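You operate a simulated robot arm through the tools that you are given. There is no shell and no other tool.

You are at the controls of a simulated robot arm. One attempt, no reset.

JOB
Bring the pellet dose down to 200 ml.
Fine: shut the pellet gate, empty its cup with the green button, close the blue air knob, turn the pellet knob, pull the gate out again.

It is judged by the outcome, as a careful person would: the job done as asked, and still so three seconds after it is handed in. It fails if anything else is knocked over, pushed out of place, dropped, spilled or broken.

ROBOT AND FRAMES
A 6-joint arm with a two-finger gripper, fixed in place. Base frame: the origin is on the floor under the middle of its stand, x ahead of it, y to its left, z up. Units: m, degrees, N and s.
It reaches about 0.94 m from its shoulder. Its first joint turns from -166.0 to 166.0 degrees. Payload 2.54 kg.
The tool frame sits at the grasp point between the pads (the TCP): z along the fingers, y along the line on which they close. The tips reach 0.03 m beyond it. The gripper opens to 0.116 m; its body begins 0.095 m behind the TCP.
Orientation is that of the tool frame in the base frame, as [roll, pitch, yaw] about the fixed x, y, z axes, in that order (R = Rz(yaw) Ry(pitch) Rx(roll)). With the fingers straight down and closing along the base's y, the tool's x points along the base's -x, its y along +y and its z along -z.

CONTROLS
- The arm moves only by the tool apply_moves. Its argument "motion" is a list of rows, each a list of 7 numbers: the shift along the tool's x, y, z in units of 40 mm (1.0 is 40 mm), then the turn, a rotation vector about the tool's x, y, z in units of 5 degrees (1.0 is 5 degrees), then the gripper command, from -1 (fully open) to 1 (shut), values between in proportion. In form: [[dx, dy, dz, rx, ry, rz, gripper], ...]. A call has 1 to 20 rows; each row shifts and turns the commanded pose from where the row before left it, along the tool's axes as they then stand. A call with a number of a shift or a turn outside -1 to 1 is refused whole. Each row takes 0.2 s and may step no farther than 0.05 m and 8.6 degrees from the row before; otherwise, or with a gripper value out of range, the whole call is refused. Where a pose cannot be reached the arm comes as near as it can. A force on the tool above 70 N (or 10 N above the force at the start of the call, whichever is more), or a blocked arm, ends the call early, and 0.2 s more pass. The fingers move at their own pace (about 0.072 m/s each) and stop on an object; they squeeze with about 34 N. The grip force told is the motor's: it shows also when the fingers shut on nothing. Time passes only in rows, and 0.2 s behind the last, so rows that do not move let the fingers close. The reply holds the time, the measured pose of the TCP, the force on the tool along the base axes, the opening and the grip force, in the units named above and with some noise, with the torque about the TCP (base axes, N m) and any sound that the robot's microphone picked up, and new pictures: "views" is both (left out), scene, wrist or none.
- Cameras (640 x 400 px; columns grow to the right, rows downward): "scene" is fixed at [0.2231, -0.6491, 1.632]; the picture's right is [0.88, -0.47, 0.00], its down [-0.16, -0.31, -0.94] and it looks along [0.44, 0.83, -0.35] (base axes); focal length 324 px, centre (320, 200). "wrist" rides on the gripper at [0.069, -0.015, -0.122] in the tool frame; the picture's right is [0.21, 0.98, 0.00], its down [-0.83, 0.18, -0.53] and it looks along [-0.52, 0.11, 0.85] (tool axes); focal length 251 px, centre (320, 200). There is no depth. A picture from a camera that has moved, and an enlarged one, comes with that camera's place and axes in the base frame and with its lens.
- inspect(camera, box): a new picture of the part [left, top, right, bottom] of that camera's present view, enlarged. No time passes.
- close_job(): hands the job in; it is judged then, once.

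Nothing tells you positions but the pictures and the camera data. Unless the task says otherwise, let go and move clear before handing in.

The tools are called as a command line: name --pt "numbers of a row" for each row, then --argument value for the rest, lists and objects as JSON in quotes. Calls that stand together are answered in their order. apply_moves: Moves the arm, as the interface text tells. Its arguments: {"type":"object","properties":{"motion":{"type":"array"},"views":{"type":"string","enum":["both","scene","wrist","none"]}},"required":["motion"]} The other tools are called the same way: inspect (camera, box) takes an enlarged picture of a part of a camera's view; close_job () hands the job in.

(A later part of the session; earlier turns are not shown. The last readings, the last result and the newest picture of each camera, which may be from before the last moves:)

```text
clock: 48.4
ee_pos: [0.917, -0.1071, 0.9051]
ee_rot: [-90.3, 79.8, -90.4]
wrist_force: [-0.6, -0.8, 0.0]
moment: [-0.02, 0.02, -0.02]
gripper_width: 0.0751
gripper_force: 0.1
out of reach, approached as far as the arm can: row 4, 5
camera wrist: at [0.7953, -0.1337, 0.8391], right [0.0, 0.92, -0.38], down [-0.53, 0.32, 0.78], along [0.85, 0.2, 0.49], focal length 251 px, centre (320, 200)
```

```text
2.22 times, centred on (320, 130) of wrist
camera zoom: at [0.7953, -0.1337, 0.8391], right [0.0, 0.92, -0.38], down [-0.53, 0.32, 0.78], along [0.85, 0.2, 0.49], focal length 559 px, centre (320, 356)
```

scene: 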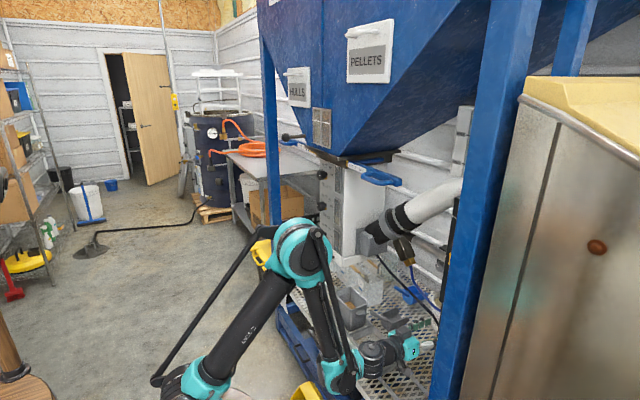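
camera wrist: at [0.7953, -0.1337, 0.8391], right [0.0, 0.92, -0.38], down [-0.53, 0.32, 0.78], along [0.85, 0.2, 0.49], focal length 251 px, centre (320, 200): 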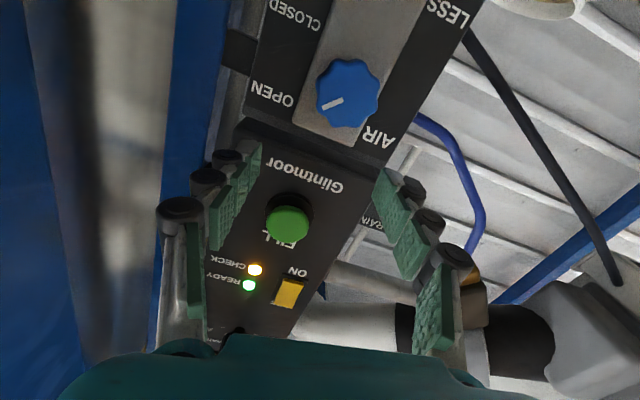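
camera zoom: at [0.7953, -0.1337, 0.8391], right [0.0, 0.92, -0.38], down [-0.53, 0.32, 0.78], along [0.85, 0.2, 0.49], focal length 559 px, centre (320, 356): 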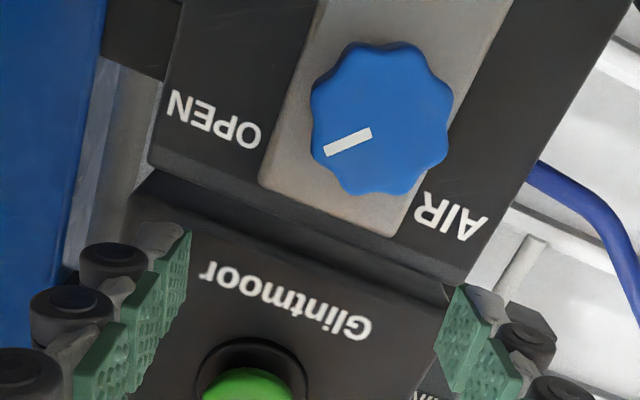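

The CHECK lamp came on alongside READY, as I'd expect with the cup empty. The arm could not go that low at this short reach, so I'll go a little forward first, with the tips still in front of the knob, and then down.

apply_moves --pt "0 0 0.6 0 0 0 -0.3" --pt "0.57 0.12 0 0 0 0 -0.3" --pt "0.57 0.12 0 0 0 0 -0.3" --pt "0 0 0 0 0 0 -0.3"

inspect --camera "wrist" --box '[200, 40, 440, 220]'

```text
clock: 49.4
ee_pos: [0.9537, -0.106, 0.8714]
ee_rot: [-90.6, 79.9, -90.7]
wrist_force: [-0.8, 0.3, 0.2]
moment: [0.01, -0.01, 0.02]
gripper_width: 0.0755
gripper_force: 0.2
out of reach, approached as far as the arm can: row 2, 3
camera wrist: at [0.8328, -0.1327, 0.8065], right [0.0, 0.92, -0.38], down [-0.53, 0.32, 0.78], along [0.85, 0.2, 0.49], focal length 251 px, centre (320, 200)
```

scene: 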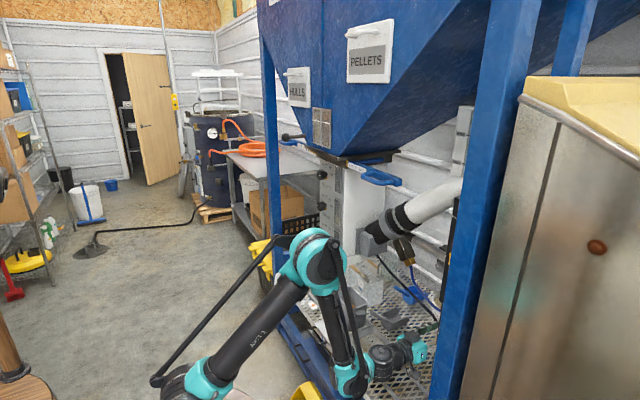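
wrist: 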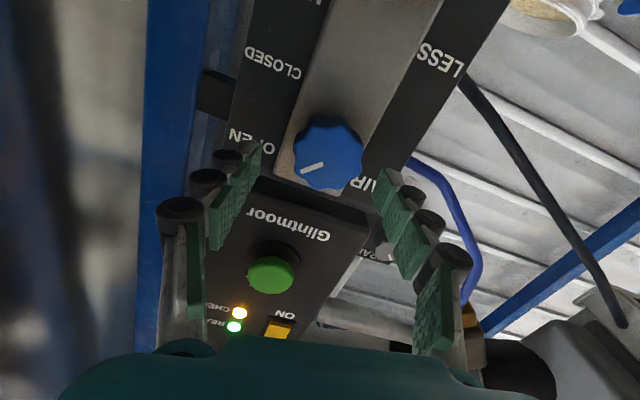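

```text
2.22 times, centred on (320, 130) of wrist
camera zoom: at [0.8328, -0.1327, 0.8065], right [0.0, 0.92, -0.38], down [-0.53, 0.32, 0.78], along [0.85, 0.2, 0.49], focal length 559 px, centre (320, 356)
```

zoom: 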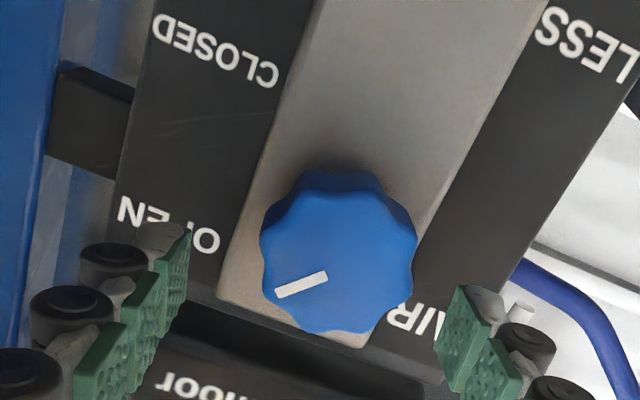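

The knob front is at about (0.973, -0.107, 0.858), with the mounting plate near x≈1.005. The reach limit eases as I go forward, so I'll step forward and down together with the fingers straddling the knob.

apply_moves --pt "0.15 0.02 0.15 0 0 0 -0.3" --pt "0.18 0.03 0.15 0 0 0 -0.3" --pt "0 0 0 0 0 0 -0.3"

inspect --camera "wrist" --box '[200, 60, 440, 240]'

```text
clock: 50.2
ee_pos: [0.9661, -0.1081, 0.8596]
ee_rot: [-90.5, 79.9, -90.6]
wrist_force: [0.1, 0.4, -0.4]
moment: [0.01, -0.03, 0.0]
gripper_width: 0.0752
gripper_force: 0.1
camera wrist: at [0.8452, -0.1349, 0.7937], right [0.0, 0.92, -0.38], down [-0.53, 0.32, 0.78], along [0.85, 0.2, 0.49], focal length 251 px, centre (320, 200)
```

scene: 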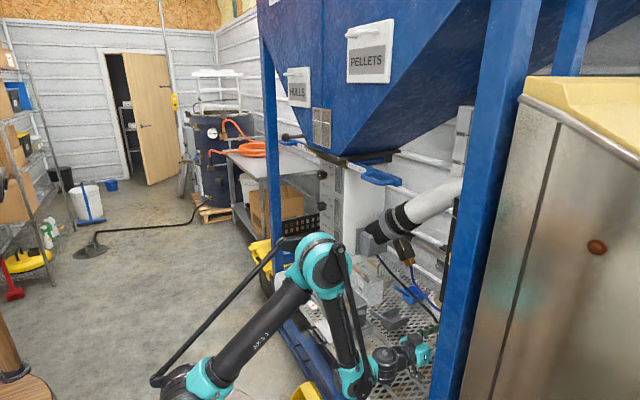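
wrist: 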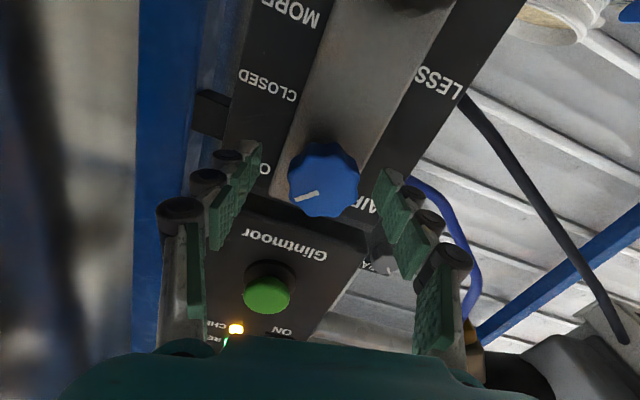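

```text
2.22 times, centred on (320, 150) of wrist
camera zoom: at [0.8452, -0.1349, 0.7937], right [0.0, 0.92, -0.38], down [-0.53, 0.32, 0.78], along [0.85, 0.2, 0.49], focal length 559 px, centre (320, 311)
```

zoom: 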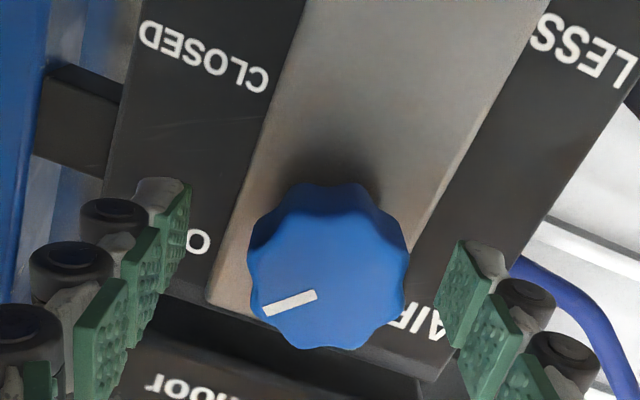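

The knob is between the fingers, and its pointer sits 45° up-right at OPEN with CLOSED mirrored 45° down-right, so it needs 90° clockwise. I'll lower 3 mm and close on it.

apply_moves --pt "0.08 0 0 0 0 0 -0.3" --pt "0 0 0 0 0 0 0.2" --pt "0 0 0 0 0 0 0.6" --pt "0 0 0 0 0 0 1" --pt "0 0 0 0 0 0 1" --views "wrist"

inspect --camera "wrist" --box '[200, 60, 440, 240]'

```text
clock: 51.4
ee_pos: [0.9672, -0.1058, 0.8579]
ee_rot: [-90.4, 79.8, -90.1]
wrist_force: [-17.2, 36.7, -15.4]
moment: [-0.15, 0.41, 1.35]
gripper_width: 0.0447
gripper_force: 45.3
camera wrist: at [0.8465, -0.1335, 0.7921], right [0.0, 0.92, -0.38], down [-0.53, 0.32, 0.78], along [0.85, 0.21, 0.49], focal length 251 px, centre (320, 200)
```

wrist: 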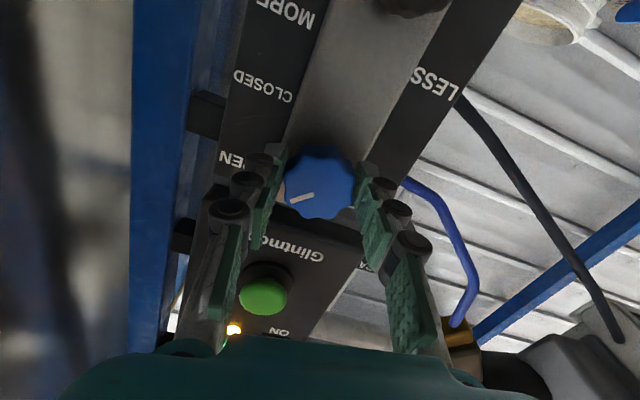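

```text
2.22 times, centred on (320, 150) of wrist
camera zoom: at [0.8465, -0.1335, 0.7921], right [0.0, 0.92, -0.38], down [-0.53, 0.32, 0.78], along [0.85, 0.21, 0.49], focal length 559 px, centre (320, 311)
```

zoom: 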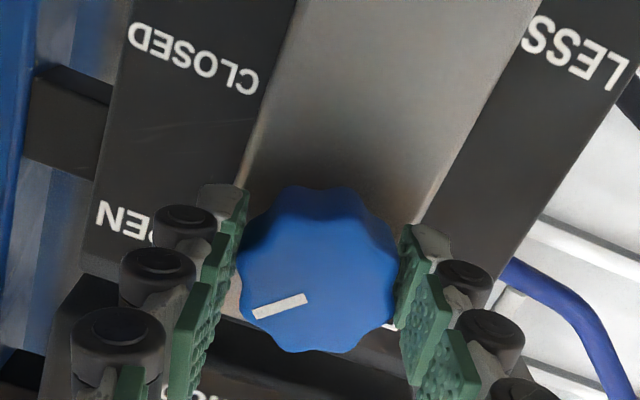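

The knob is gripped at 45 mm, with side loads showing a small offset. I'll shift +y and back 1–2 mm to centre on it before turning.

apply_moves --pt "0 0.05 -0.03 0 0 0 1" --pt "0 0 0 0 0 0 1" --views "none"

```text
clock: 52.0
ee_pos: [0.9673, -0.105, 0.8575]
ee_rot: [-90.5, 79.7, -90.4]
wrist_force: [-27.8, 34.5, -21.1]
moment: [-0.14, 0.46, 1.18]
gripper_width: 0.0445
gripper_force: 44.6
out of reach, approached as far as the arm can: row 1
```

The arm is at a wrist limit here, so I can't back off straight or centre properly. I'll let go, pitch the tool about 6° downward to gain wrist range, and then re-centre on the knob.

apply_moves --pt "0 0 0 0 0 0 -0.3" --pt "0 0 0 0 0 0 -0.3" --pt "0 0 0 -0.1 0.6 0 -0.3" --pt "0 0 0 -0.1 0.6 0 -0.3" --pt "0 0 -0.2 0 0 0 -0.3" --pt "0 0 0 0 0 0 -0.3" --views "wrist"

inspect --camera "wrist" --box '[200, 60, 440, 240]'

```text
clock: 53.4
ee_pos: [0.9587, -0.1074, 0.8588]
ee_rot: [-121.1, 78.2, -120.8]
wrist_force: [-0.4, 0.3, -0.1]
moment: [-0.01, -0.03, -0.02]
gripper_width: 0.0755
gripper_force: 0.2
camera wrist: at [0.8318, -0.1341, 0.8056], right [-0.04, 0.92, -0.38], down [-0.45, 0.33, 0.83], along [0.89, 0.2, 0.4], focal length 251 px, centre (320, 200)
```

wrist: 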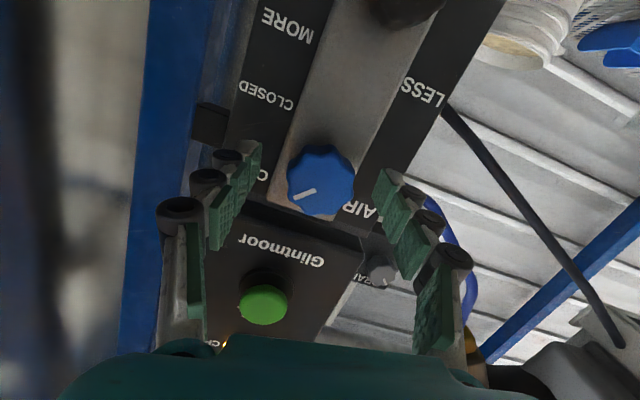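

```text
2.22 times, centred on (320, 150) of wrist
camera zoom: at [0.8318, -0.1341, 0.8056], right [-0.04, 0.92, -0.38], down [-0.45, 0.33, 0.83], along [0.89, 0.2, 0.4], focal length 559 px, centre (320, 311)
```

zoom: 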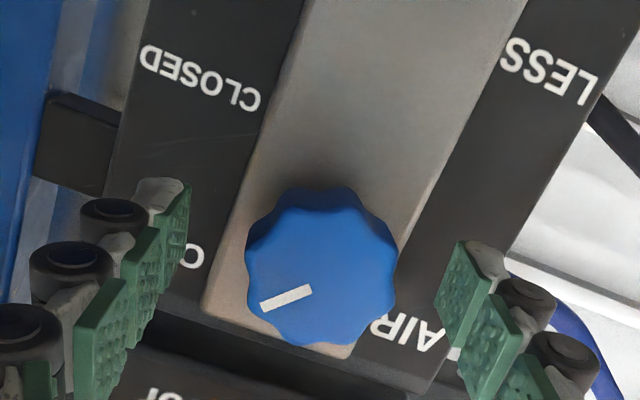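

With the tilt the arm is inside its range, and the knob centre reads about (0.973, -0.106, 0.858). I'll nudge to centre and close again.

apply_moves --pt "-0.04 0.05 0.1 0 0 0 -0.3" --pt "0 0 0 0 0 0 -0.3" --pt "0 0 0 0 0 0 0.2" --pt "0 0 0 0 0 0 0.6" --pt "0 0 0 0 0 0 1" --pt "0 0 0 0 0 0 1" --views "wrist"

inspect --camera "wrist" --box '[200, 60, 440, 240]'

```text
clock: 54.8
ee_pos: [0.9624, -0.1054, 0.861]
ee_rot: [-121.0, 78.3, -120.8]
wrist_force: [-0.8, -2.8, 1.8]
moment: [0.0, -0.08, -0.27]
gripper_width: 0.0446
gripper_force: 45.0
camera wrist: at [0.8357, -0.1322, 0.8074], right [-0.04, 0.92, -0.38], down [-0.45, 0.33, 0.83], along [0.89, 0.2, 0.4], focal length 251 px, centre (320, 200)
```

wrist: 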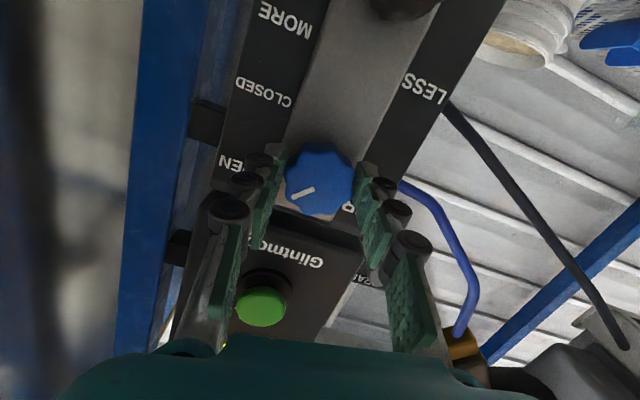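

```text
2.22 times, centred on (320, 150) of wrist
camera zoom: at [0.8357, -0.1322, 0.8074], right [-0.04, 0.92, -0.38], down [-0.45, 0.33, 0.83], along [0.89, 0.2, 0.4], focal length 559 px, centre (320, 311)
```

zoom: 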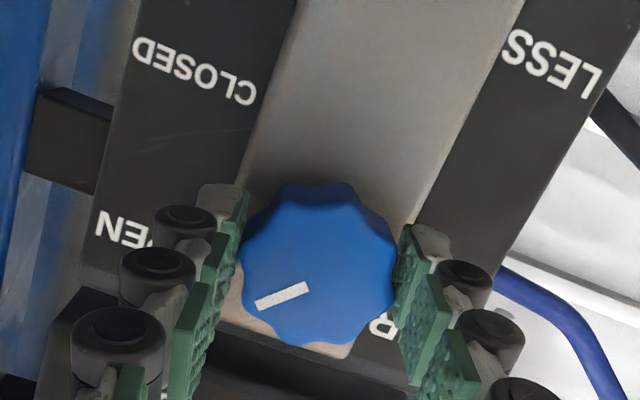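

The grip is centred and the forces are near zero. Now I'll turn clockwise, starting with 30°.

apply_moves --pt "0 0 0 0 0 0.8 1" --pt "0 0 0 0 0 0.8 1" --pt "0 0 0 0 0 0.8 1" --pt "0 0 0 0 0 0.8 1" --pt "0 0 0 0 0 0.8 1" --pt "0 0 0 0 0 0.8 1" --pt "0 0 0 0 0 0.8 1" --views "wrist"

inspect --camera "wrist" --box '[200, 60, 440, 240]'

```text
clock: 56.4
ee_pos: [0.9622, -0.1034, 0.8608]
ee_rot: [109.2, 71.1, 108.1]
wrist_force: [-6.5, 13.4, 3.6]
moment: [-0.01, -0.36, 1.41]
gripper_width: 0.0447
gripper_force: 45.0
camera wrist: at [0.8352, -0.0965, 0.8025], right [0.01, 1.0, 0.1], down [-0.44, -0.08, 0.89], along [0.9, -0.05, 0.44], focal length 251 px, centre (320, 200)
```

wrist: 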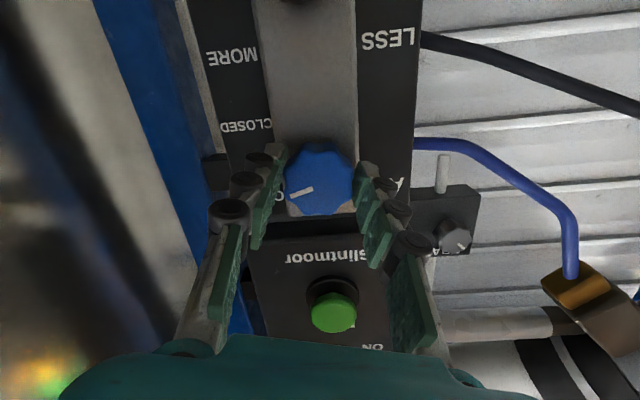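

```text
2.22 times, centred on (320, 150) of wrist
camera zoom: at [0.8352, -0.0965, 0.8025], right [0.01, 1.0, 0.1], down [-0.44, -0.08, 0.89], along [0.9, -0.05, 0.44], focal length 559 px, centre (320, 311)
```

zoom: 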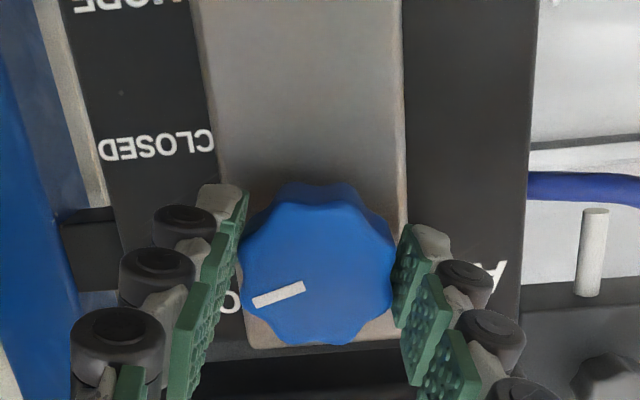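

The knob turns with the gripper (28° so far) under low loads. Continuing clockwise.

apply_moves --pt "0 0 0 0 0 0.8 1" --pt "0 0 0 0 0 0.8 1" --pt "0 0 0 0 0 0.8 1" --pt "0 0 0 0 0 0.8 1" --pt "0 0 0 0 0 0.8 1" --pt "0 0 0 0 0 0.8 1" --pt "0 0 0 0 0 0.8 1" --pt "0 0 0 0 0 0.8 1" --views "wrist"

inspect --camera "wrist" --box '[200, 60, 440, 240]'

```text
clock: 58.2
ee_pos: [0.9622, -0.1025, 0.8621]
ee_rot: [97.5, 40.3, 95.8]
wrist_force: [2.4, 25.6, 27.5]
moment: [-0.02, -1.18, 0.68]
gripper_width: 0.0452
gripper_force: 44.8
out of reach, approached as far as the arm can: row 8
stopped in row 8: the force on the tool passed its limit at 74 N (the readings are from after the stop); the commanded pose is now the measured one
camera wrist: at [0.8364, -0.0631, 0.8172], right [0.04, 0.8, 0.6], down [-0.46, -0.52, 0.72], along [0.89, -0.31, 0.34], focal length 251 px, centre (320, 200)
```

wrist: 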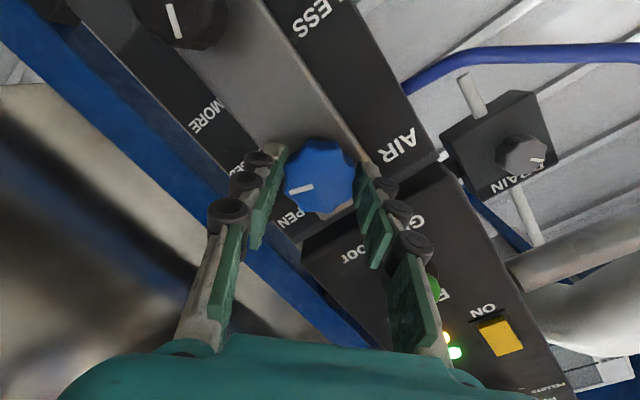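

```text
2.22 times, centred on (320, 150) of wrist
camera zoom: at [0.8364, -0.0631, 0.8172], right [0.04, 0.8, 0.6], down [-0.46, -0.52, 0.72], along [0.89, -0.31, 0.34], focal length 559 px, centre (320, 311)
```

zoom: 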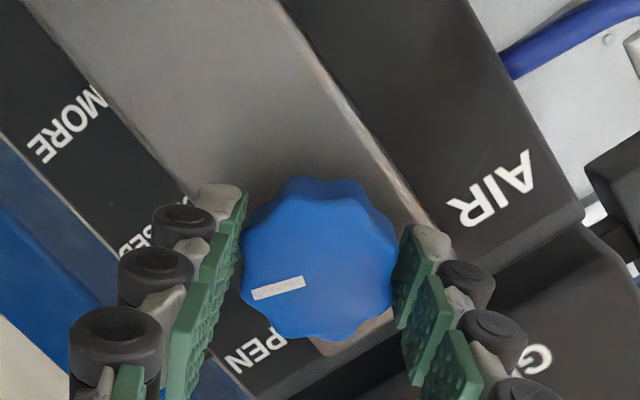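

The knob has turned 61°, with the pointer now about 18° below horizontal and about 27° still to go. The stop came with a side load along the finger direction, so I'll recentre by about 2 mm and continue in smaller steps.

apply_moves --pt "0 0.06 0 0 0 0 1" --pt "0 0 0 0 0 0.4 1" --pt "0 0 0 0 0 0.4 1" --pt "0 0 0 0 0 0.4 1" --views "wrist"

```text
clock: 59.2
ee_pos: [0.9629, -0.1046, 0.8618]
ee_rot: [96.2, 34.6, 95.3]
wrist_force: [4.6, 50.5, 13.7]
moment: [0.0, -0.7, 1.7]
gripper_width: 0.0447
gripper_force: 44.9
out of reach, approached as far as the arm can: row 4
camera wrist: at [0.8366, -0.0593, 0.8209], right [0.04, 0.73, 0.68], down [-0.46, -0.59, 0.66], along [0.89, -0.34, 0.31], focal length 251 px, centre (320, 200)
```

wrist: 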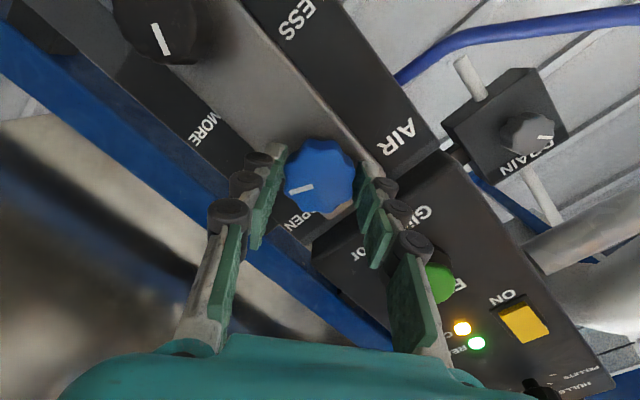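

I keep meeting a reach limit past about 50° of roll. I'll let go, turn the open gripper back around the knob, and take a second grip for the last quarter.

apply_moves --pt "0 0 0 0 0 0 -0.3" --pt "0 0 0 0 0 0 -0.3" --pt "0 0 0 0 0 -1 -0.3" --pt "0 0 0 0 0 -1 -0.3" --pt "0 0 0 0 0 -1 -0.3" --pt "0 0 0 0 0 -1 -0.3" --pt "0 0 0 0 0 -1 -0.3" --pt "0 0 0 0 0 -1 -0.3" --pt "0 0 0 0 0 -1 -0.3" --pt "0 0 0 0 0 -1 -0.3" --pt "0 0 0 0 0 -1 -0.3" --pt "0 0 0 0 0 -1 -0.3" --pt "0 0 0 0 0 -1 -0.3" --pt "0 0 0 0 0 -1 -0.3" --pt "0 0 0 0 0 -1 -0.3" --views "wrist"

inspect --camera "wrist" --box '[200, 60, 440, 240]'

```text
clock: 62.4
ee_pos: [0.9632, -0.1095, 0.862]
ee_rot: [-120.7, 78.8, -119.3]
wrist_force: [0.6, -0.6, -0.8]
moment: [0.0, 0.02, 0.03]
gripper_width: 0.0754
gripper_force: 0.0
camera wrist: at [0.8364, -0.1385, 0.8078], right [-0.05, 0.93, -0.37], down [-0.46, 0.31, 0.83], along [0.89, 0.21, 0.41], focal length 251 px, centre (320, 200)
```

wrist: 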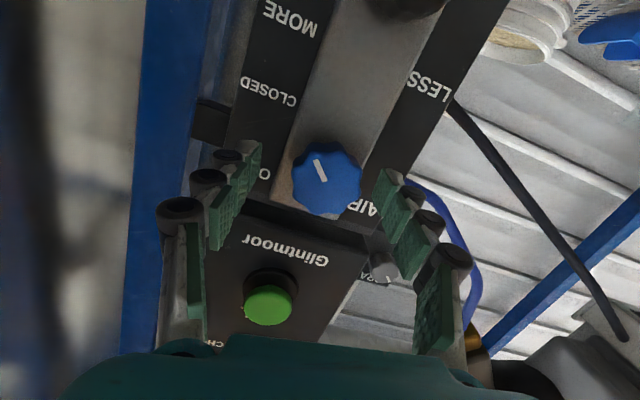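

```text
2.22 times, centred on (320, 150) of wrist
camera zoom: at [0.8364, -0.1385, 0.8078], right [-0.05, 0.93, -0.37], down [-0.46, 0.31, 0.83], along [0.89, 0.21, 0.41], focal length 559 px, centre (320, 311)
```

zoom: 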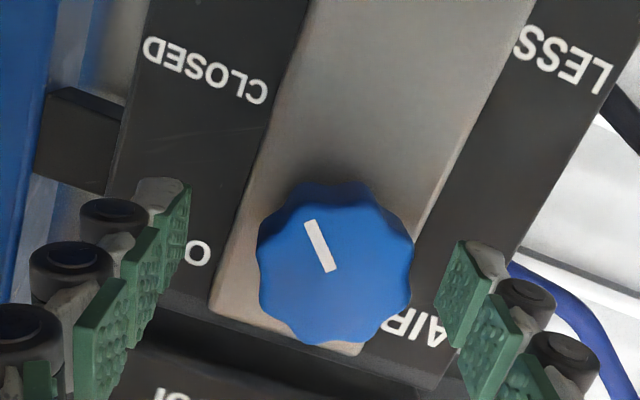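

The pointer now sits 45° below right, exactly at CLOSED and mirroring its OPEN position; the valve snapped over the last part as I let go. I'll back out carefully, up and away from the panel.

apply_moves --pt "-0.1 0 -0.4 0 0 0 -0.3" --pt "-0.3 0 -0.5 0 0 0 -0.3" --pt "-0.4 0 -0.5 0 0 0 -0.3" --pt "-0.5 0 -0.5 0 0 0 -0.3" --pt "-0.5 0 -0.6 0 0 0 -0.3"

inspect --camera "wrist" --box '[220, 0, 460, 180]'

```text
clock: 63.6
ee_pos: [0.8693, -0.0995, 0.9429]
ee_rot: [-120.8, 78.9, -119.5]
wrist_force: [-0.5, -0.6, 0.9]
moment: [0.01, -0.03, 0.03]
gripper_width: 0.0756
gripper_force: 0.0
camera wrist: at [0.7442, -0.1276, 0.8888], right [-0.05, 0.93, -0.37], down [-0.46, 0.31, 0.83], along [0.89, 0.21, 0.41], focal length 251 px, centre (320, 200)
```

scene: 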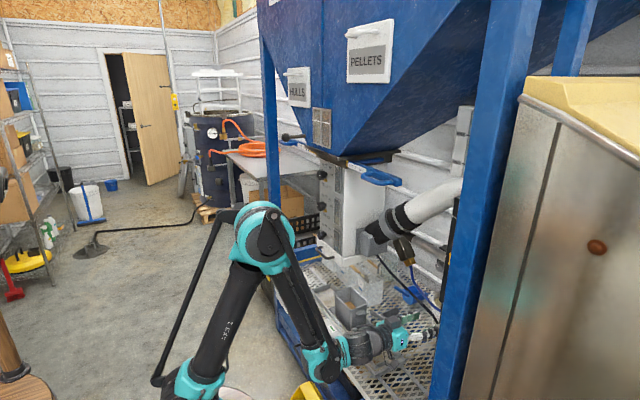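
wrist: 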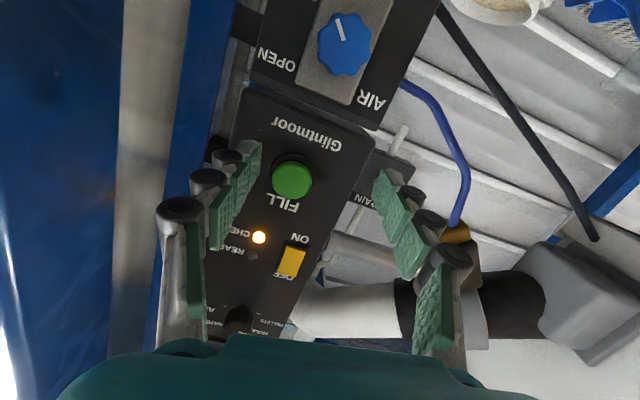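

```text
2.22 times, centred on (340, 90) of wrist
camera zoom: at [0.7442, -0.1276, 0.8888], right [-0.05, 0.93, -0.37], down [-0.46, 0.31, 0.83], along [0.89, 0.21, 0.41], focal length 559 px, centre (276, 444)
```

zoom: 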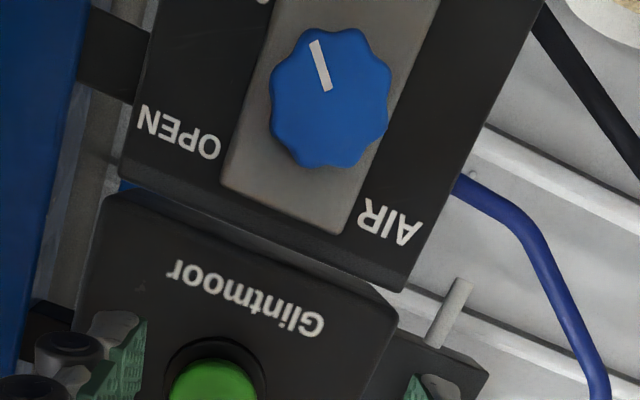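

READY went out and CHECK stayed on, which confirms the air is off. Now for the pellet knob. I'll rise away from the panel and level the tool again.

apply_moves --pt "-0.7 0.02 -0.54 0 0 0 -0.3" --pt "-0.7 0.02 -0.54 0 0 0 -0.3" --pt "-0.7 0.02 -0.54 0 0 0 -0.3" --pt "-0.7 0.02 -0.54 0 0 0 -0.3" --pt "-0.7 0.02 -0.54 0 0 0 -0.3" --pt "-0.7 0.02 -0.54 0 0 0 -0.3" --pt "-0.7 0.02 -0.54 0 0 0 -0.3" --pt "0 0 0 0.176 -0.543 0 -0.3" --pt "0 0 0 0.176 -0.543 0 -0.3"

```text
clock: 65.6
ee_pos: [0.738, -0.0617, 1.1511]
ee_rot: [-97.2, 80.3, -96.7]
wrist_force: [0.7, -1.4, 0.5]
moment: [-0.03, 0.03, 0.0]
gripper_width: 0.0752
gripper_force: 0.1
camera wrist: at [0.6167, -0.0891, 1.0875], right [-0.01, 0.93, -0.37], down [-0.52, 0.31, 0.8], along [0.85, 0.21, 0.48], focal length 251 px, centre (320, 200)
```

scene: 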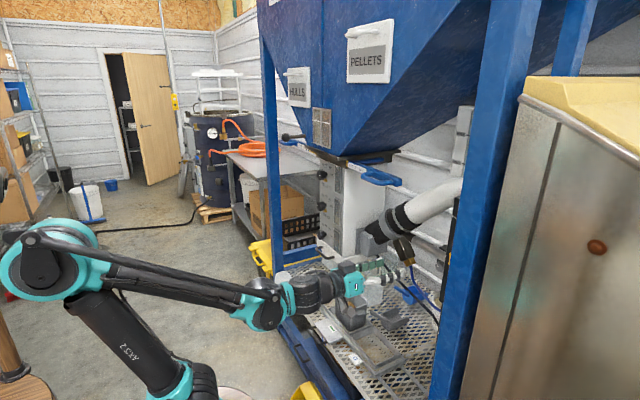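
wrist: 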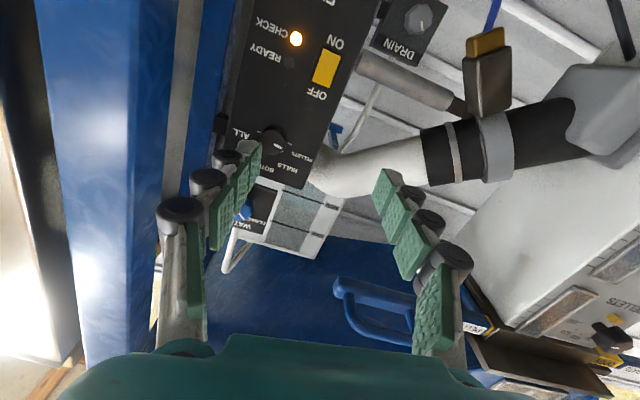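

The tool is level again and the gate is still shut. I'll check the pellet knob area at the lower right, including the brass block beside it.

inspect --camera "wrist" --box '[500, 240, 640, 400]'

inspect --camera "scene" --box '[310, 155, 360, 245]'

inspect --camera "scene" --box '[312, 160, 342, 180]'

```text
2.50 times, centred on (570, 320) of wrist
camera zoom: at [0.6167, -0.0891, 1.0875], right [-0.01, 0.93, -0.37], down [-0.52, 0.31, 0.8], along [0.85, 0.21, 0.48], focal length 629 px, centre (-305, -100)
```

zoom: 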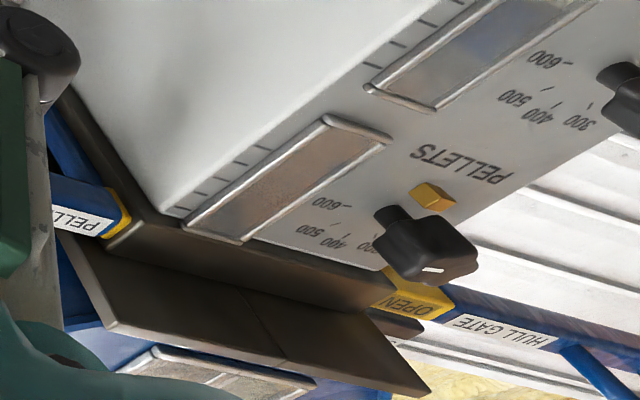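

```text
4.44 times, centred on (335, 200) of scene
camera zoom: at [0.2231, -0.6491, 1.632], right [0.88, -0.47, 0.0], down [-0.16, -0.31, -0.94], along [0.44, 0.83, -0.35], focal length 1442 px, centre (253, 200)
```

zoom: 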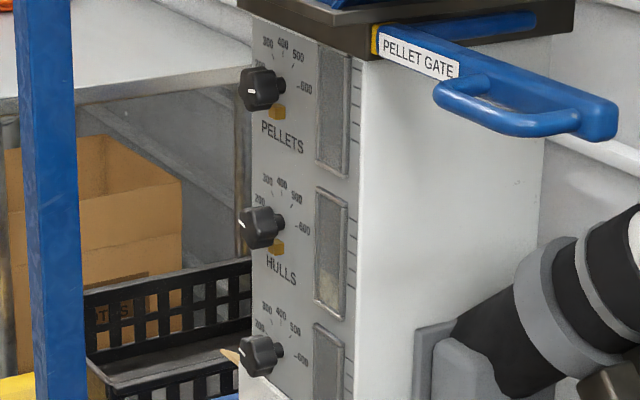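

```text
16.00 times, centred on (327, 170) of scene
camera zoom: at [0.2231, -0.6491, 1.632], right [0.88, -0.47, 0.0], down [-0.16, -0.31, -0.94], along [0.44, 0.83, -0.35], focal length 5191 px, centre (208, 680)
```

zoom: 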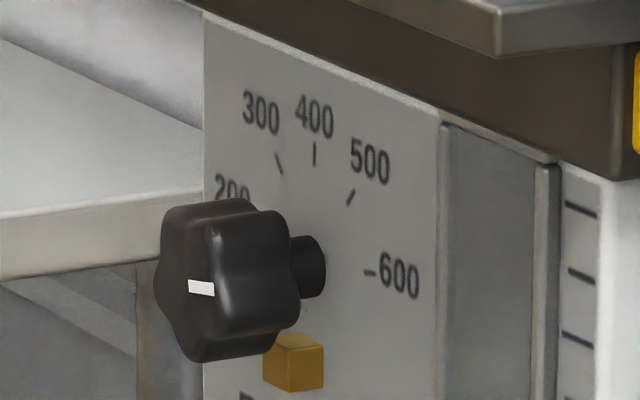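

The brass pawl has dropped clear of the pellet knob's shaft now the air is off, so the knob is unlocked. I'll move across in front of the body toward the knob, staying at x≲0.72 and clear of the gate handle.

apply_moves --pt "-0.366 0.847 -0.139 0 0 0 -0.3" --pt "-0.366 0.847 -0.139 0 0 0 -0.3" --pt "-0.366 0.847 -0.139 0 0 0 -0.3" --pt "-0.366 0.847 -0.139 0 0 0 -0.3" --pt "-0.366 0.847 -0.139 0 0 0 -0.3" --pt "-0.366 0.847 -0.139 0 0 0 -0.3" --pt "-0.366 0.847 -0.139 0 0 0 -0.3" --pt "-0.366 0.847 -0.139 0 0 0 -0.3" --pt "-0.366 0.847 -0.139 0 0 0 -0.3" --pt "-0.366 0.847 -0.139 0 0 0 -0.3" --pt "-0.366 0.847 -0.139 0 0 0 -0.3"

```text
clock: 68.0
ee_pos: [0.6764, 0.3298, 1.2437]
ee_rot: [-90.0, 80.5, -90.0]
wrist_force: [0.3, 0.1, 0.6]
moment: [0.0, 0.02, 0.03]
gripper_width: 0.0755
gripper_force: 0.0
camera wrist: at [0.5562, 0.3037, 1.1777], right [0.0, 0.93, -0.37], down [-0.53, 0.32, 0.78], along [0.85, 0.2, 0.49], focal length 251 px, centre (320, 200)
```

scene: 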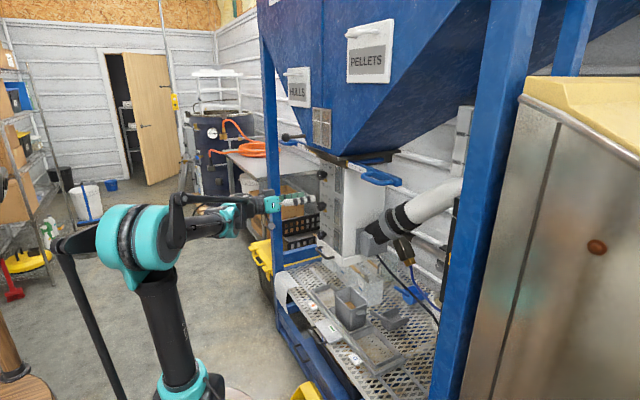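
wrist: 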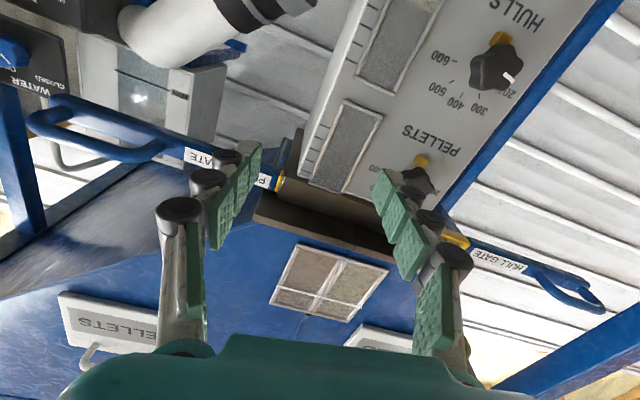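

The orientation is exact, and the pellet knob is up ahead near y≈0.46, z≈1.265. I'll roll to about +70° here so the long counter-clockwise turn can be done in one sweep.

apply_moves --pt "0 0 0 0 0 1 -0.3" --pt "0 0 0 0 0 1 -0.3" --pt "0 0 0 0 0 1 -0.3" --pt "0 0 0 0 0 1 -0.3" --pt "0 0 0 0 0 1 -0.3" --pt "0 0 0 0 0 1 -0.3" --pt "0 0 0 0 0 1 -0.3" --pt "0 0 0 0 0 1 -0.3" --pt "0 0 0 0 0 1 -0.3" --pt "0 0 0 0 0 1 -0.3" --pt "0 0 0 0 0 1 -0.3" --pt "0 0 0 0 0 1 -0.3" --pt "0 0 0 0 0 1 -0.3" --pt "0 0 0 0 0 1 -0.3" --pt "0 0 0 0 0 1 -0.3"

```text
clock: 71.2
ee_pos: [0.6771, 0.3308, 1.2446]
ee_rot: [90.0, 24.5, 90.0]
wrist_force: [0.4, 0.4, 0.2]
moment: [0.0, -0.01, 0.0]
gripper_width: 0.0754
gripper_force: 0.1
camera wrist: at [0.5561, 0.3879, 1.2015], right [0.0, 0.6, 0.8], down [-0.53, -0.68, 0.51], along [0.85, -0.43, 0.32], focal length 251 px, centre (320, 200)
```

scene: 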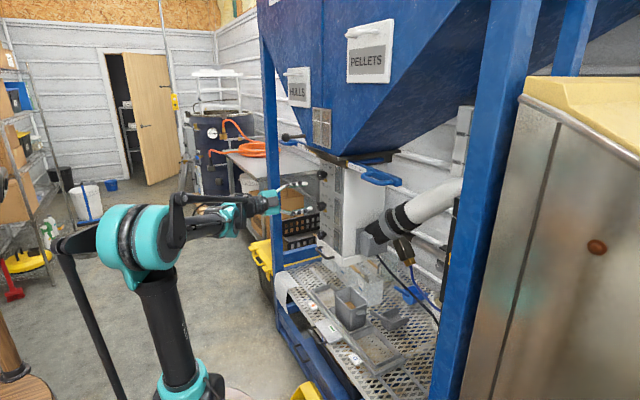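
wrist: 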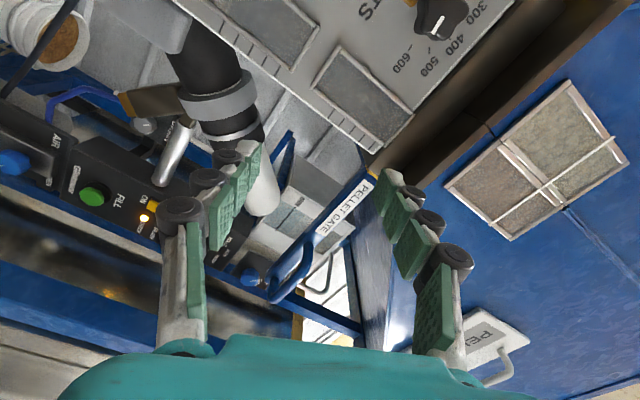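

The knob and its scale are at the top edge of the view. I'll shift +y to get squarely in front of it.

apply_moves --pt "0.66 0.44 0.08 0 0 0 -0.3" --pt "0.66 0.44 0.08 0 0 0 -0.3" --pt "0.66 0.44 0.08 0 0 0 -0.3" --pt "0.66 0.44 0.08 0 0 0 -0.3"

inspect --camera "wrist" --box '[230, 30, 430, 180]'

```text
clock: 72.2
ee_pos: [0.6895, 0.4564, 1.2653]
ee_rot: [90.0, 24.5, 90.0]
wrist_force: [0.4, 0.0, -1.0]
moment: [0.0, 0.02, 0.03]
gripper_width: 0.0752
gripper_force: 0.0
camera wrist: at [0.5696, 0.513, 1.2225], right [0.0, 0.6, 0.8], down [-0.53, -0.67, 0.51], along [0.85, -0.43, 0.32], focal length 251 px, centre (320, 200)
```

scene: 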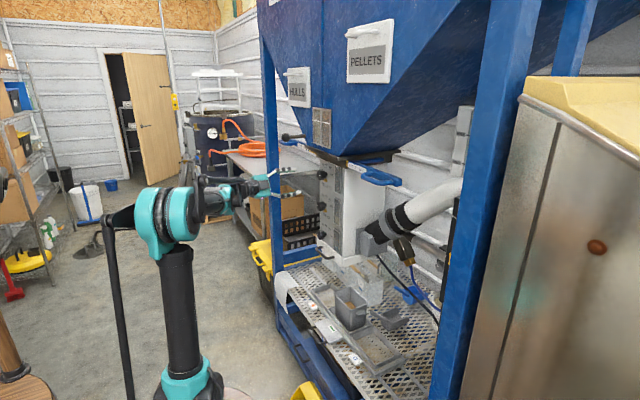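
wrist: 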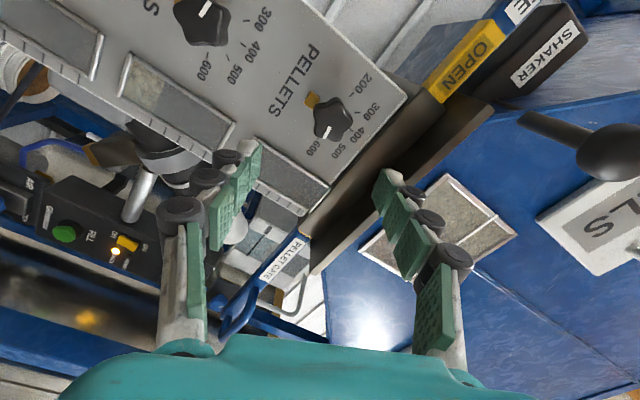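

```text
2.67 times, centred on (330, 105) of wrist
camera zoom: at [0.5696, 0.513, 1.2225], right [0.0, 0.6, 0.8], down [-0.53, -0.67, 0.51], along [0.85, -0.43, 0.32], focal length 670 px, centre (293, 453)
```

zoom: 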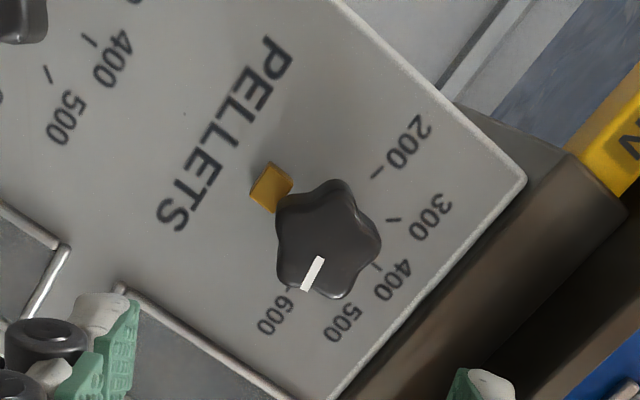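

The pointer is on 600, with ticks about 40° apart and 200 about 160° counter-clockwise from here. The knob front is at about (0.815, 0.463, 1.272) and the panel near x≈0.855; the pawl sits below and behind. I'll line up and advance to just in front of the knob.

apply_moves --pt "0.09 0.225 0.4 0 0 0 -0.3" --pt "0 0 0.7 0 0 0 -0.3" --pt "0 0 0.7 0 0 0 -0.3" --pt "0 0 0.4 0 0 0 -0.3"

inspect --camera "wrist" --box '[210, 60, 430, 240]'

```text
clock: 73.2
ee_pos: [0.7774, 0.4633, 1.2719]
ee_rot: [90.0, 24.7, 89.9]
wrist_force: [-0.2, 0.9, 0.2]
moment: [0.0, 0.02, 0.02]
gripper_width: 0.0755
gripper_force: 0.1
camera wrist: at [0.6574, 0.5198, 1.228], right [0.0, 0.6, 0.8], down [-0.53, -0.68, 0.51], along [0.85, -0.43, 0.32], focal length 251 px, centre (320, 200)
```

scene: 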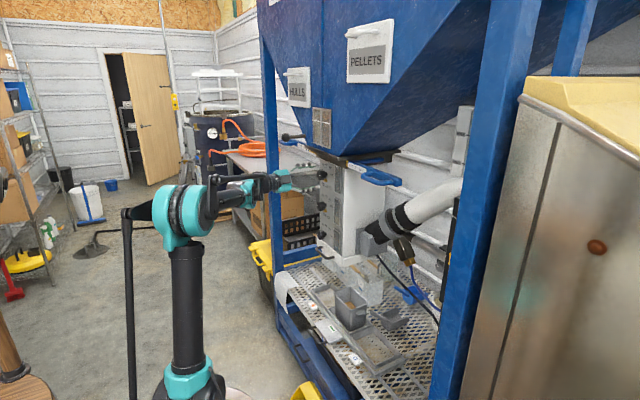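
wrist: 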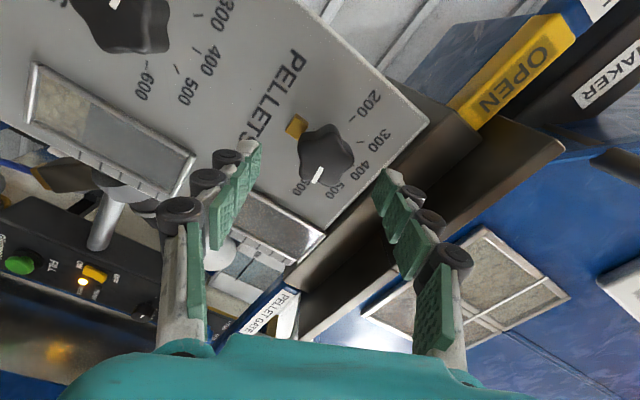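

```text
2.22 times, centred on (320, 150) of wrist
camera zoom: at [0.6574, 0.5198, 1.228], right [0.0, 0.6, 0.8], down [-0.53, -0.68, 0.51], along [0.85, -0.43, 0.32], focal length 559 px, centre (320, 311)
```

zoom: 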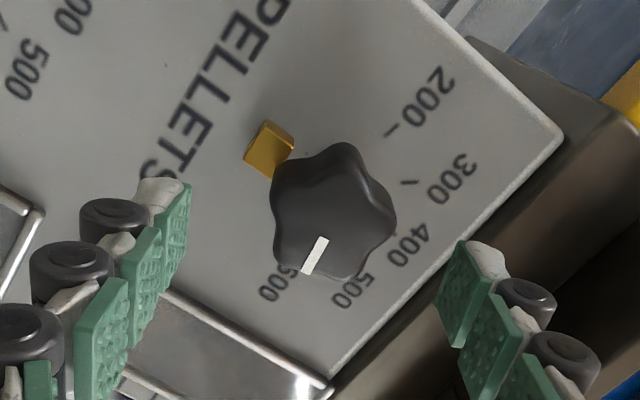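

The alignment agrees with my estimate of the knob axis. I'll advance 26 mm so the tips flank the knob body and close.

apply_moves --pt "0 0.02 0.34 0 0 0 -0.3" --pt "0 0 0.3 0 0 0 -0.3" --pt "0 0 0 0 0 0 0.2" --pt "0 0 0 0 0 0 0.6" --pt "0 0 0 0 0 0 1" --pt "0 0 0 0 0 0 1" --views "wrist"

inspect --camera "wrist" --box '[210, 60, 430, 240]'

```text
clock: 74.6
ee_pos: [0.8017, 0.4649, 1.2742]
ee_rot: [90.0, 24.6, 90.1]
wrist_force: [1.7, -0.1, 0.9]
moment: [-0.01, 0.01, 0.0]
gripper_width: 0.041
gripper_force: 44.9
camera wrist: at [0.6813, 0.5219, 1.2298], right [0.0, 0.6, 0.8], down [-0.53, -0.67, 0.51], along [0.85, -0.43, 0.32], focal length 251 px, centre (320, 200)
```

wrist: 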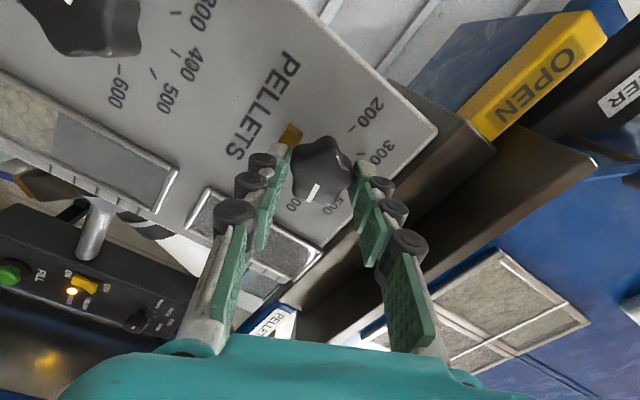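

```text
2.22 times, centred on (320, 150) of wrist
camera zoom: at [0.6813, 0.5219, 1.2298], right [0.0, 0.6, 0.8], down [-0.53, -0.67, 0.51], along [0.85, -0.43, 0.32], focal length 559 px, centre (320, 311)
```

zoom: 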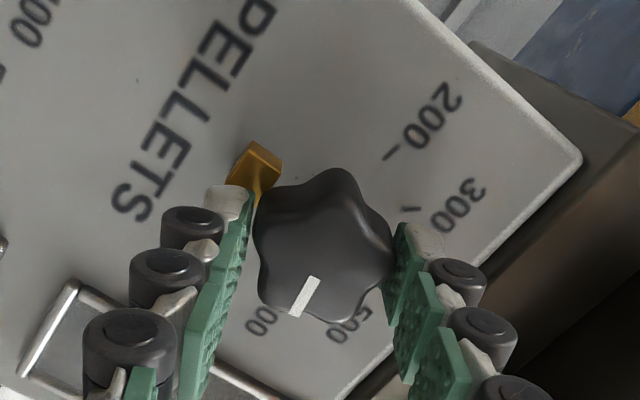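

The knob is gripped cleanly at 41 mm with almost no load. Turning counter-clockwise, first 28°.

apply_moves --pt "0 0 0 0 0 -0.8 1" --pt "0 0 0 0 0 -0.8 1" --pt "0 0 0 0 0 -0.8 1" --pt "0 0 0 0 0 -0.8 1" --pt "0 0 0 0 0 -0.8 1" --pt "0 0 0 0 0 -0.8 1" --pt "0 0 0 0 0 -0.8 1" --views "wrist"

inspect --camera "wrist" --box '[210, 60, 430, 240]'

```text
clock: 76.2
ee_pos: [0.8023, 0.4653, 1.2725]
ee_rot: [89.9, 53.0, 90.1]
wrist_force: [-2.8, 14.2, 20.3]
moment: [0.03, 0.07, 0.87]
gripper_width: 0.0409
gripper_force: 45.5
camera wrist: at [0.6814, 0.4951, 1.2083], right [0.0, 0.91, 0.42], down [-0.53, -0.36, 0.77], along [0.85, -0.22, 0.49], focal length 251 px, centre (320, 200)
```

wrist: 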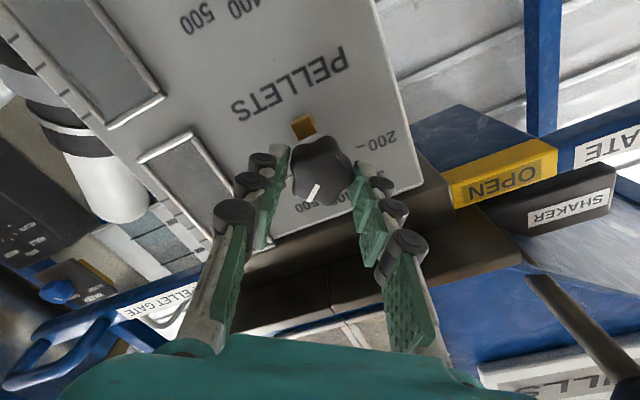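

```text
2.22 times, centred on (320, 150) of wrist
camera zoom: at [0.6814, 0.4951, 1.2083], right [0.0, 0.91, 0.42], down [-0.53, -0.36, 0.77], along [0.85, -0.22, 0.49], focal length 559 px, centre (320, 311)
```

zoom: 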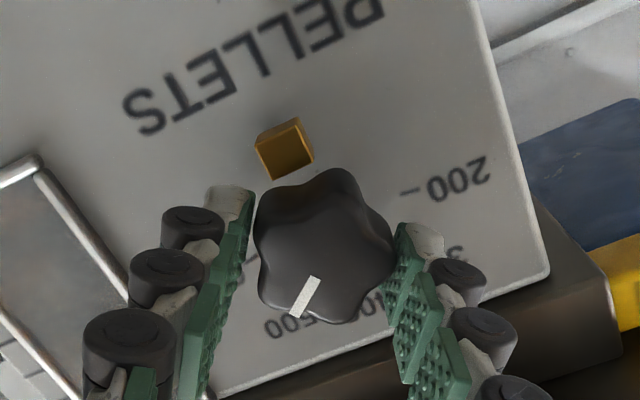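

The knob follows the gripper and is now around 500. I'll trim 1 mm along the fingers and continue turning.

apply_moves --pt "0 0.03 0 0 0 -0.8 1" --pt "0 0 0 0 0 -0.8 1" --pt "0 0 0 0 0 -0.8 1" --pt "0 0 0 0 0 -0.8 1" --pt "0 0 0 0 0 -0.8 1" --pt "0 0 0 0 0 -0.8 1" --pt "0 0 0 0 0 -0.8 1" --pt "0 0 0 0 0 -0.8 1" --pt "0 0 0 0 0 -0.8 1" --pt "0 0 0 0 0 -0.8 1" --pt "0 0 0 0 0 -0.8 1" --pt "0 0 0 0 0 -0.8 1" --views "wrist"

inspect --camera "wrist" --box '[210, 60, 430, 240]'

```text
clock: 78.8
ee_pos: [0.8013, 0.4656, 1.2739]
ee_rot: [-89.9, 79.3, -90.0]
wrist_force: [-12.6, 7.4, -0.6]
moment: [0.01, -0.44, 0.29]
gripper_width: 0.041
gripper_force: 45.4
camera wrist: at [0.6814, 0.4386, 1.2077], right [0.0, 0.92, -0.39], down [-0.53, 0.33, 0.78], along [0.85, 0.21, 0.49], focal length 251 px, centre (320, 200)
```

wrist: 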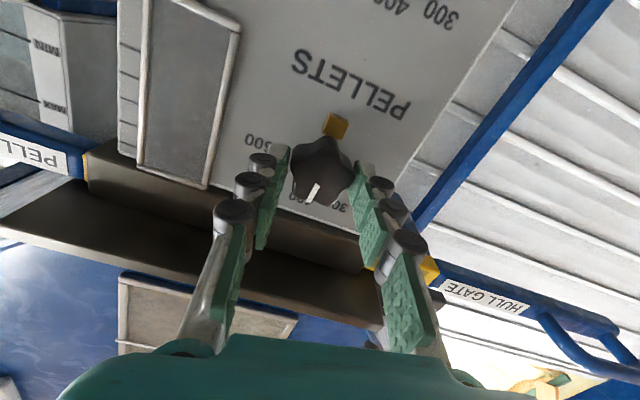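

```text
2.22 times, centred on (320, 150) of wrist
camera zoom: at [0.6814, 0.4386, 1.2077], right [0.0, 0.92, -0.39], down [-0.53, 0.33, 0.78], along [0.85, 0.21, 0.49], focal length 559 px, centre (320, 311)
```

zoom: 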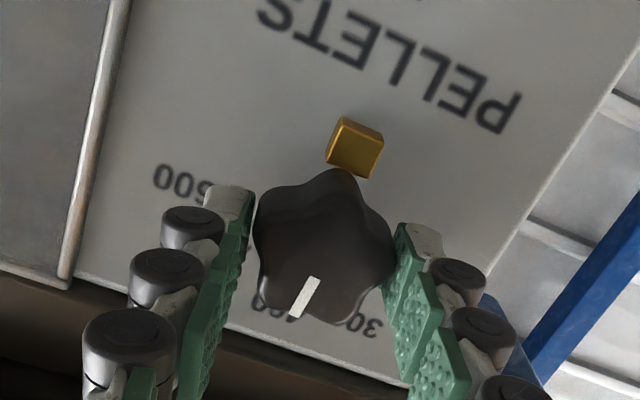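

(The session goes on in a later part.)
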